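You operate a simulated robot arm through the tools that you are given. There is no shell and no other tool. Be economical: measure what you need, move in short steps, check, and stop when the job is done.

Carry out the task below with a simulated robot arm. There is one attempt and no reset: what you move stays moved.

TASK
Take the black foam patch and put it on top of the grey duct section.
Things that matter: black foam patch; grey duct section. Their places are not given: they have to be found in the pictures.

The check looks at the end state, three seconds after you hand in, the way a careful person would. Anything else that was tipped, shoved, dropped, spilled or broken makes it a failure.

THE ROBOT
A 6-joint arm with a two-finger parallel gripper, fixed in place. Base frame: the origin is at the foot of the arm, x ahead of it, y to its left, z up; the work surface is at about z = 850. Lengths are in mm, angles in rad, forces in N, time in s.
With the tool pointing down near the work surface it reaches from about 240 to 640 mm from the base axis. Its first joint turns from -1.152 to 1.152 rad. Payload 2.7 kg.
The TCP is the grasp point between the finger pads, 23 mm short of the fingertips. In the tool frame z runs along the fingers and y along their closing line. The gripper opens to 94 mm. The fingers are 38 mm wide and 10 mm thick; the gripper's body (54 by 96 mm) begins 39 mm behind the TCP.
Orientation is told as [roll, pitch, yaw] about the base's x, y, z axes, in that order, counted from this pose: with the fingers straight down and closing along the base's y, the tool's x points along the base's -x, its y along +y and its z along -z.

THE INTERFACE
- The arm moves only by the tool move_arm. Its argument "motion" is a list of rows, each a list of 6 numbers: the shift along the tool's x, y, z in mm, then the turn, a rotation vector about the tool's x, y, z in rad. In form: [[tx, ty, tz, rx, ry, rz], ...]. A call has 1 to 12 rows; each row shifts and turns the commanded pose from where the row before left it, along the tool's axes as they then stand. "claw" is the closure, from 0 (fully open) to 1 (shut), set as the call begins (left out, the last holds). A row lasts 0.2 s, in which the tool goes at most 50 mm and 0.15 rad; a call with a longer step from one row to the next is refused whole, and so is a gripper value outside its range. Where a pose cannot be reached the arm comes as near as it can. A force on the tool above 40 N (or 10 N above the force at the start of the call, whichever is more), or a blocked arm, ends the call early, and 0.2 s more pass. Each finger travels about 45 mm/s and halts on what it meets, pressing with about 41 N; the grip force reading is that of the motor and also rises with nothing between the fingers. The clock runs only during rows and for 0.2 s after the last one: add rows that do not move to give the fingers time. It gives the time, the measured TCP pose, the force on the tool (base axes), the opening and the grip force at its end, in the units of the frame above (readings bear some noise).
- Cameras (640 x 400 px; columns grow to the right, rows downward): "scene" is fixed at [77.7, -420.5, 1396.2]; the picture's right is [0.83, -0.56, 0.00], its down [-0.29, -0.42, -0.86] and it looks along [0.48, 0.71, -0.51] (base axes); focal length 344 px, centre (320, 200). "wrist" rides on the gripper at [-39, 0, -44] in the tool frame; the picture's right is [0.00, -1.00, 0.00], its down [0.97, 0.00, -0.24] and it looks along [0.24, 0.00, 0.97] (tool axes); focal length 218 px, centre (320, 200).
- camera(camera): a new picture of that camera. It takes no simulated time.
- locate(camera, pixels): for up to 12 pixels [column, row] of the newest picture of that camera ("zoom" is the newest enlarged one), the place [x, y, z] in the base frame of the surface seen there, good to about 3 mm, but the place of the scene camera against the robot may be out by one fixed shift of up to 18 mm in any direction. It takes no simulated time.
- enlarge(camera, box): a new picture of the part [left, top, right, bottom] of that camera's present view, enlarged. It takes no simulated time.
- job_done(): hands the job in; it is judged then, once.

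Keep the steps short. Do not move on a guess: measure, check each grasp and each placing, and mend mistakes. In all there are 60 turns and 30 pictures (those below and enlarged ones count). Leave the gripper open and the arm clear of the work at the hand-in unless told otherwise, and finish with a single line.

The tools are called after "Emit:" as a command line: name --pt "numbers of a row" for each row, then --argument value for the rest, lists and objects as JSON in quotes. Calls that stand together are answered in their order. move_arm: Moves the arm, as the interface text tells. Its arguments: {"type":"object","properties":{"motion":{"type":"array","items":{"type":"array","items":{"type":"number"}}},"claw":{"type":"number"}},"required":["motion"]} The other tools are called the same way: camera (camera) takes a picture; locate (camera, pixels) gives the place of the surface under pixels of a picture; enlarge (camera, box) takes an enlarged picture of a part of a camera's view; job_done () hands the job in.

At the start:

```text
t: 0.0
tcp_pos: [347.5, 126.8, 1206.5]
tool_rot: [0.0, -0.002, 0.0]
force: [0.1, 0.2, -0.2]
finger_gap: 93.8
grasp_force: 0.1
```

scene: 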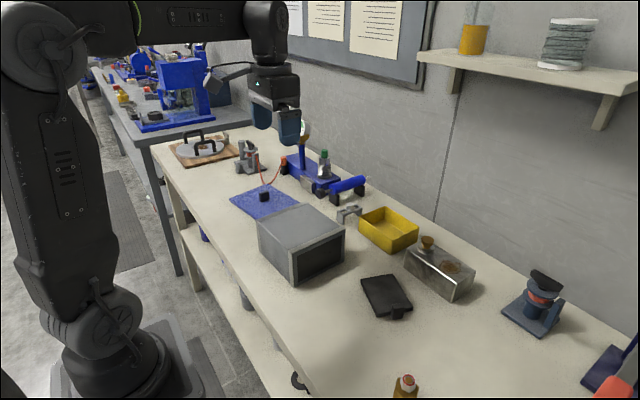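
wrist: 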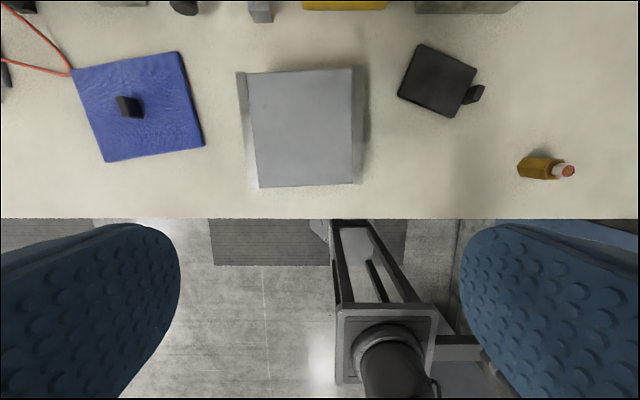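

I see a grey box-like duct at scene (300,243), a black flat item with a tab at (387,297), and a small black block on a blue cloth at (264,196). I'll enlarge to tell them apart.

Emit:
enlarge --camera "scene" --box '[220, 170, 430, 330]'

Emit:
enlarge --camera "wrist" --box '[360, 20, 520, 140]'

Emit:
locate --camera "wrist" --pixels '[[424, 45], [476, 70], [450, 117], [398, 95], [437, 80], [474, 94], [250, 72], [352, 68], [354, 183], [260, 187], [305, 130], [400, 150]]'

```text
2.50 times, centred on (325, 250) of scene
```

zoom: 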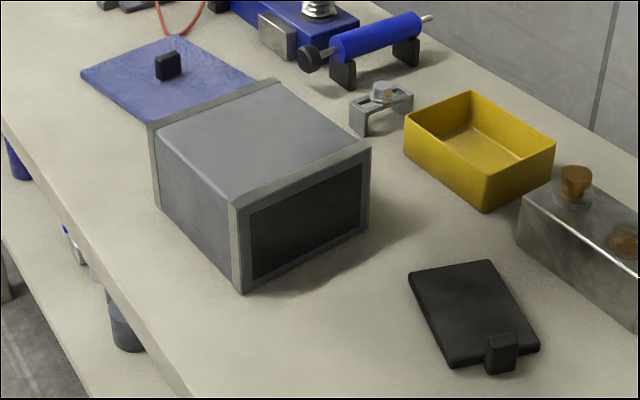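

```text
3.33 times, centred on (440, 80) of wrist
```

zoom: 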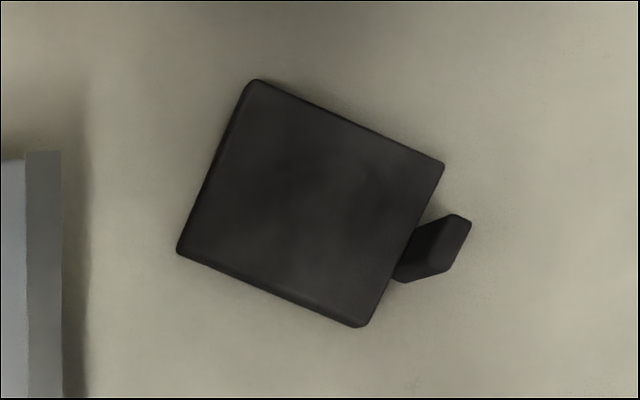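

```text
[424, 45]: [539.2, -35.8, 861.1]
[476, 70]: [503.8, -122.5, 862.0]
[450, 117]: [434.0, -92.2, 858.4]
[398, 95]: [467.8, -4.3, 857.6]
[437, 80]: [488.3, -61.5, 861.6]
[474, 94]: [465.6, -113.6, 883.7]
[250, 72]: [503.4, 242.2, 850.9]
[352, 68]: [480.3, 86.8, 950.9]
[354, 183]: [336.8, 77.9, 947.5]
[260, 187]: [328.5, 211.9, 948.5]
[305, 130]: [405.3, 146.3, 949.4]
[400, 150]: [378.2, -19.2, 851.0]
```

The black pad with an upright tab on its edge is the foam patch (about 93 x 76 x 11 mm). The duct top is at z≈949. I'll go above the patch to look at the tab more closely.

Emit:
move_arm --pt "-17 -36 0 0 0 0" --pt "-17 -36 0 0 0 0" --pt "-17 -36 0 0 0 0" --pt "-17 -36 0 0 0 0" --pt "-17 -36 0 0 0 0" --pt "-17 -36 0 0 0 0" --pt "0 0 45 0 0 0" --pt "0 0 45 0 0 0" --pt "0 0 45 0 0 0" --pt "0 0 45 0 0 0" --pt "0 0 0 0 0 0" --claw 0

Emit:
camera --camera "wrist"

```text
t: 2.4
tcp_pos: [449.2, -86.8, 1024.0]
tool_rot: [-0.001, -0.002, -0.001]
force: [-0.1, 0.6, 0.5]
finger_gap: 93.9
grasp_force: 0.1
```

```text
25 pictures are left
```

wrist: 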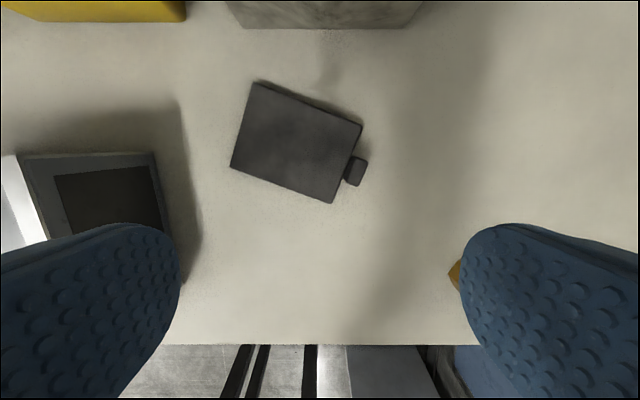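

Emit:
enlarge --camera "wrist" --box '[220, 70, 380, 210]'

Emit:
locate --camera "wrist" --pixels '[[260, 83], [360, 126], [332, 201], [232, 166], [297, 143], [353, 158], [366, 159], [361, 183], [347, 181], [358, 169]]'

```text
2.86 times, centred on (300, 140) of wrist
```

zoom: 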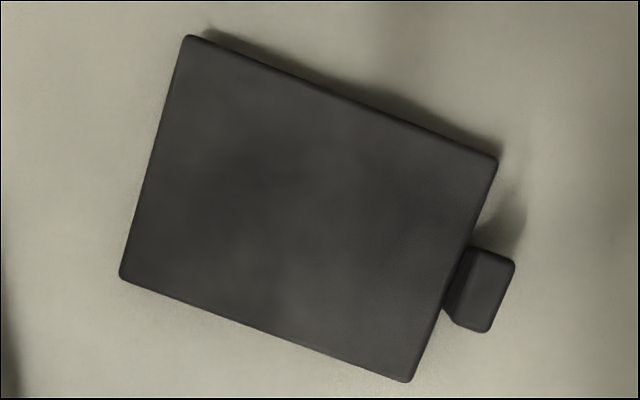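

```text
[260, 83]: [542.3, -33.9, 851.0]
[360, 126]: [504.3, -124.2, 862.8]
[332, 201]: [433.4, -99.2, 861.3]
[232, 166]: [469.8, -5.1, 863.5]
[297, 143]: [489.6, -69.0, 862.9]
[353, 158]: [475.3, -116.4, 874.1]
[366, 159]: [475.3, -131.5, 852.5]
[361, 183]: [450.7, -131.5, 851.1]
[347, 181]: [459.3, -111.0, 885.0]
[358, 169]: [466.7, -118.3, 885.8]
```

The tab (about 10 mm thick, top z≈886) is centred near (466.5, -118.5) just outside the pad's edge, its thin direction turned about -0.37 rad. I'll line up over it, turn, come part way down, and look.

Emit:
move_arm --pt "-17.3 -31.7 0 0 0 0" --pt "0 0 0 0 0 0.125" --pt "0 0 0 0 0 0.125" --pt "0 0 0 0 0 0.12" --pt "0 0 40 0 0 0" --pt "0 0 50 0 0 0" --pt "0 0 0 0 0 0" --claw 0.35

Emit:
camera --camera "wrist"

```text
t: 4.0
tcp_pos: [468.3, -119.9, 938.8]
tool_rot: [0.0, -0.002, -0.37]
force: [0.0, -0.2, 0.2]
finger_gap: 60.9
grasp_force: 0.0
```

```text
23 pictures are left
```

wrist: 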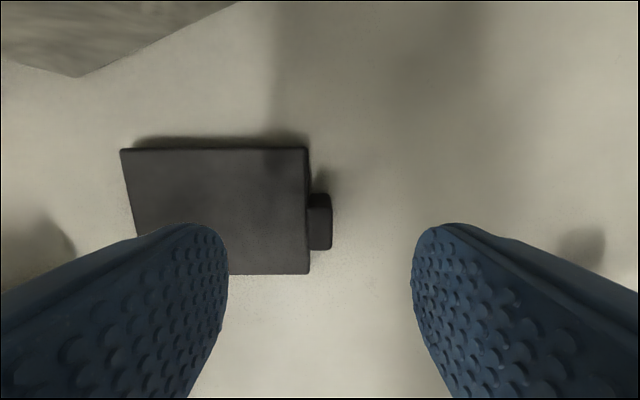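

The turn matches and the tab is in the middle (column 320); it is about 4 mm along tool -x. I'll correct that, go down to z≈890 (tips just above the pad), and close.

Emit:
move_arm --pt "-4 0 20 0 0 0" --pt "0 0 18 0 0 0" --pt "0 0 10.5 0 0 0" --pt "0 0 0 0 0 0"

Emit:
move_arm --pt "0 0 0 0 0 0" --pt "0 0 0 0 0 0" --pt "0 0 0 0 0 0" --pt "0 0 0 0 0 0" --pt "0 0 0 0 0 0" --pt "0 0 0 0 0 0" --claw 1

Emit:
camera --camera "wrist"

```text
t: 5.0
tcp_pos: [471.6, -119.7, 888.7]
tool_rot: [0.0, -0.001, -0.369]
force: [0.3, 0.1, 0.6]
finger_gap: 61.0
grasp_force: 0.1
```

```text
t: 6.4
tcp_pos: [470.7, -120.1, 889.3]
tool_rot: [-0.001, -0.001, -0.37]
force: [-0.5, 0.9, 0.3]
finger_gap: 12.2
grasp_force: 41.3
```

```text
22 pictures are left
```

wrist: 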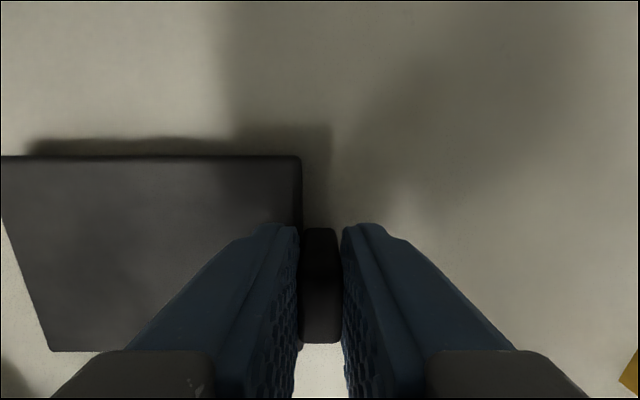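

The gap stopped at 12.2 mm with 41 N, so the tab is held. I'll lift straight up and check how the pad hangs.

Emit:
move_arm --pt "0 0 -15 0 0 0" --pt "0 0 -25 0 0 0" --pt "0 0 -35 0 0 0" --pt "0 0 -35 0 0 0" --pt "0 0 -35 0 0 0" --pt "0 0 0 0 0 0"

Emit:
camera --camera "scene"

Emit:
camera --camera "wrist"

```text
t: 7.8
tcp_pos: [468.5, -123.1, 1034.5]
tool_rot: [0.001, 0.001, -0.371]
force: [-0.3, -0.7, -1.3]
finger_gap: 12.0
grasp_force: 40.9
```

```text
21 pictures are left
```

scene: 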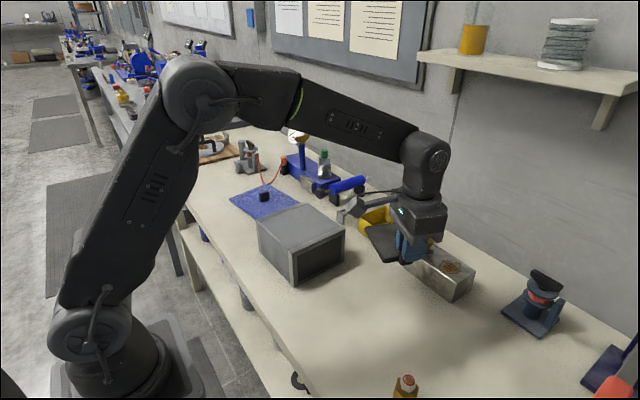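

```text
20 pictures are left
```

wrist: 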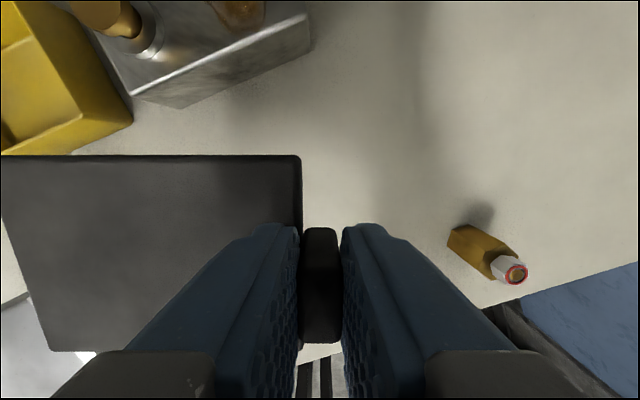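

The pad hangs rigid and level with its bottom about 39 mm below the TCP. Before carrying it over, I'll measure the duct top and its end flanges more closely.

Emit:
enlarge --camera "scene" --box '[250, 190, 354, 255]'

Emit:
enlarge --camera "scene" --box '[240, 190, 368, 270]'

```text
6.15 times, centred on (302, 222) of scene
```

zoom: 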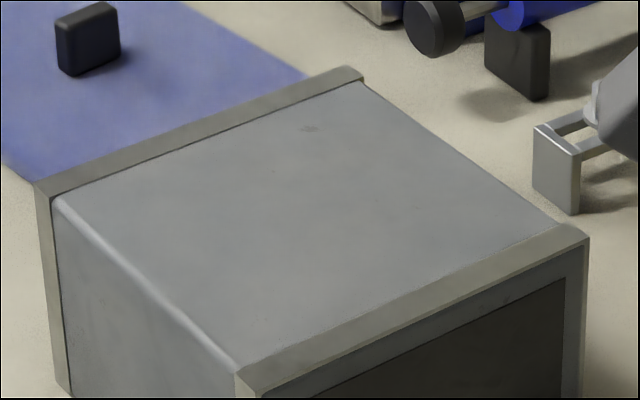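

```text
5.00 times, centred on (304, 230) of scene
```

zoom: 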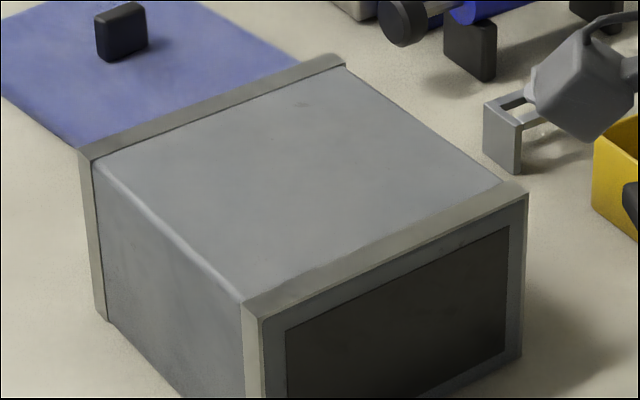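

Emit:
locate --camera "zoom" --pixels '[[85, 152], [335, 58], [105, 160], [340, 70], [300, 180], [250, 292], [490, 190], [252, 305], [515, 190], [380, 230], [220, 105], [385, 245]]'

```text
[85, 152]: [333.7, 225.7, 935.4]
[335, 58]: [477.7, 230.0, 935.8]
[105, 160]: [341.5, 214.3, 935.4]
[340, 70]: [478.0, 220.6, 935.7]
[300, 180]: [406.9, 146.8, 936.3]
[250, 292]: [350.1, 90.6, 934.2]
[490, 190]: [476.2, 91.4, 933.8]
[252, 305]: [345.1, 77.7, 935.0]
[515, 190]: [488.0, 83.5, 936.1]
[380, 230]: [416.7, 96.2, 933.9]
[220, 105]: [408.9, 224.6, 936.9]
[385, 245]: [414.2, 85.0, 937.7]
```

The scene readings are about 14 mm low in z and +8 in x compared with the wrist's. The flat panel between the flanges spans about x 337–470, y 92–217, with yaw ≈ +0.04. I'll turn the pad to match it and carry it over the duct, clear above it.

Emit:
move_arm --pt "0 0 -15 0 0 -0.1" --pt "0 0 0 0 0 -0.11" --pt "0 0 0 0 0 -0.1" --pt "0 0 0 0 0 -0.1" --pt "8.2 38.35 0 0 0 0" --pt "8.2 38.35 0 0 0 0" --pt "8.2 38.35 0 0 0 0" --pt "8.2 38.35 0 0 0 0" --pt "8.2 38.35 0 0 0 0" --pt "8.2 38.35 0 0 0 0" --pt "0 0 0 0 0 0"

Emit:
enlarge --camera "scene" --box '[220, 150, 380, 300]'

Emit:
camera --camera "wrist"

```text
t: 10.2
tcp_pos: [414.3, 108.1, 1049.4]
tool_rot: [0.0, -0.001, 0.041]
force: [0.3, -0.6, -0.3]
finger_gap: 12.0
grasp_force: 40.8
```

```text
2.67 times, centred on (300, 225) of scene
```

zoom: 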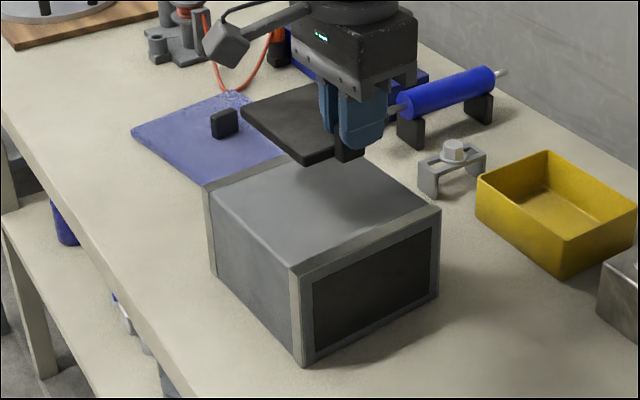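

```text
16 pictures are left
```

wrist: 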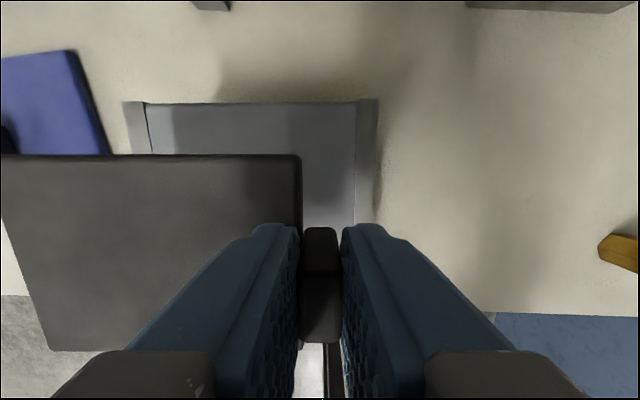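

The panel between the flanges is at y≈87–216, with its far edge at x≈479. I'll shift 4 mm in -x and -y and lower to just above contact (expected at TCP z≈989).

Emit:
move_arm --pt "4 -4.5 20 0 0 0" --pt "0 0 20 0 0 0" --pt "0 0 12 0 0 0" --pt "0 0 4 0 0 0" --pt "0 0 0 0 0 0"

Emit:
enlarge --camera "scene" --box '[240, 180, 368, 270]'

```text
t: 11.4
tcp_pos: [409.2, 100.2, 993.1]
tool_rot: [-0.001, 0.0, 0.038]
force: [0.0, 0.8, -1.1]
finger_gap: 12.0
grasp_force: 41.5
```

```text
4.44 times, centred on (304, 225) of scene
```

zoom: 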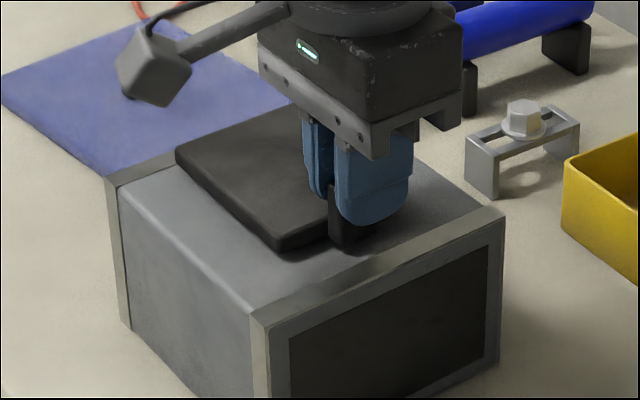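

It is well placed inside the panel, just above it. I'll lower the last few millimetres gently, watching the force.

Emit:
move_arm --pt "0 0 1.2 0 0 0" --pt "0 0 1.2 0 0 0" --pt "0 0 1 0 0 0" --pt "0 0 0 0 0 0"

```text
t: 12.4
tcp_pos: [409.7, 101.8, 989.0]
tool_rot: [0.001, -0.001, 0.041]
force: [0.0, 0.0, -0.7]
finger_gap: 12.1
grasp_force: 41.2
```

Emit:
move_arm --pt "0 0 1 0 0 0" --pt "0 0 0 0 0 0"

Emit:
enlarge --camera "scene" --box '[270, 195, 340, 245]'

```text
t: 13.0
tcp_pos: [410.4, 100.6, 986.6]
tool_rot: [0.001, -0.001, 0.04]
force: [-6.1, -1.1, 9.7]
finger_gap: 12.2
grasp_force: 41.1
```

```text
8.00 times, centred on (305, 220) of scene
```

zoom: 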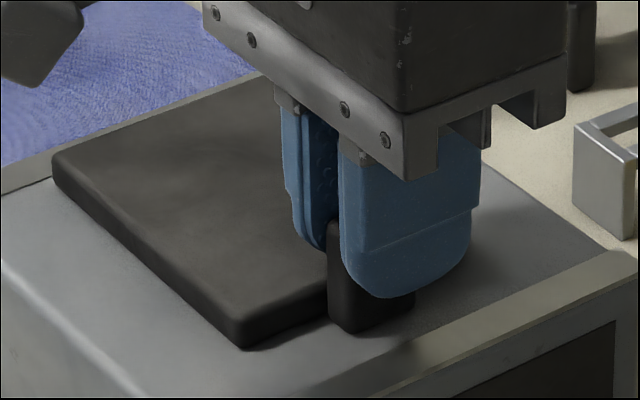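

The pad touches the duct (9.7 N). I'll ease up 0.8 mm, open part way, then rise straight up.

Emit:
move_arm --pt "0 0 -0.8 0 0 0" --pt "0 0 0 0 0 0"

Emit:
move_arm --pt "0 0 0 0 0 0" --pt "0 0 0 0 0 0" --pt "0 0 0 0 0 0" --pt "0 0 -10 0 0 0" --pt "0 0 -30 0 0 0" --pt "0 0 -40 0 0 0" --pt "0 0 -40 0 0 0" --pt "0 0 -40 0 0 0" --pt "0 0 0 0 0 0" --claw 0.4

Emit:
camera --camera "wrist"

Emit:
enlarge --camera "scene" --box '[240, 180, 368, 270]'

```text
t: 13.6
tcp_pos: [409.2, 101.0, 988.5]
tool_rot: [0.001, -0.004, 0.041]
force: [1.0, 1.6, 4.9]
finger_gap: 12.3
grasp_force: 40.8
```

```text
t: 15.6
tcp_pos: [411.0, 101.6, 1147.0]
tool_rot: [-0.001, -0.002, 0.04]
force: [-0.7, 0.0, 0.1]
finger_gap: 56.3
grasp_force: 0.0
```

```text
13 pictures are left
```

wrist: 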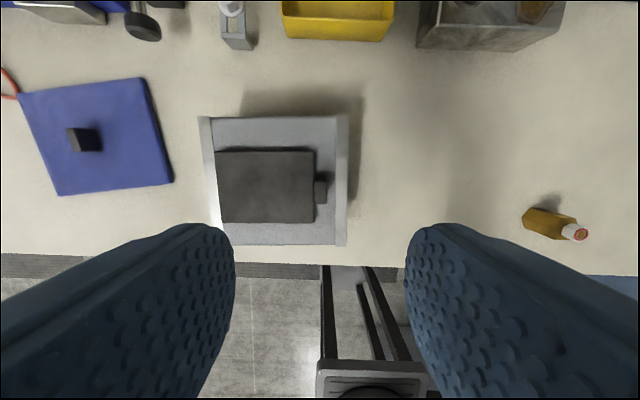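

```text
4.44 times, centred on (304, 225) of scene
```

zoom: 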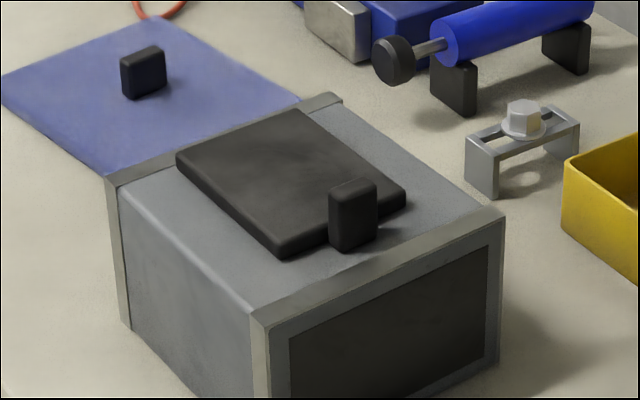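

The patch lies flat on the duct, inside its flanges, and the duct hasn't moved. I'll open the gripper fully, rise a little further, and hand in.

Emit:
move_arm --pt "0 0 -30 0 0 0" --pt "0 0 -20 0 0 0" --pt "0 0 0 0 0 0" --pt "0 0 0 0 0 0" --claw 0

Emit:
job_done

```text
t: 16.6
tcp_pos: [407.1, 102.5, 1198.2]
tool_rot: [0.0, -0.001, 0.041]
force: [-0.4, -0.2, 0.2]
finger_gap: 93.9
grasp_force: 0.0
```

```text
The job is handed in.
```

The black foam patch is lying flat on top of the grey duct section, nothing else was disturbed, and the gripper is open and clear of the work.
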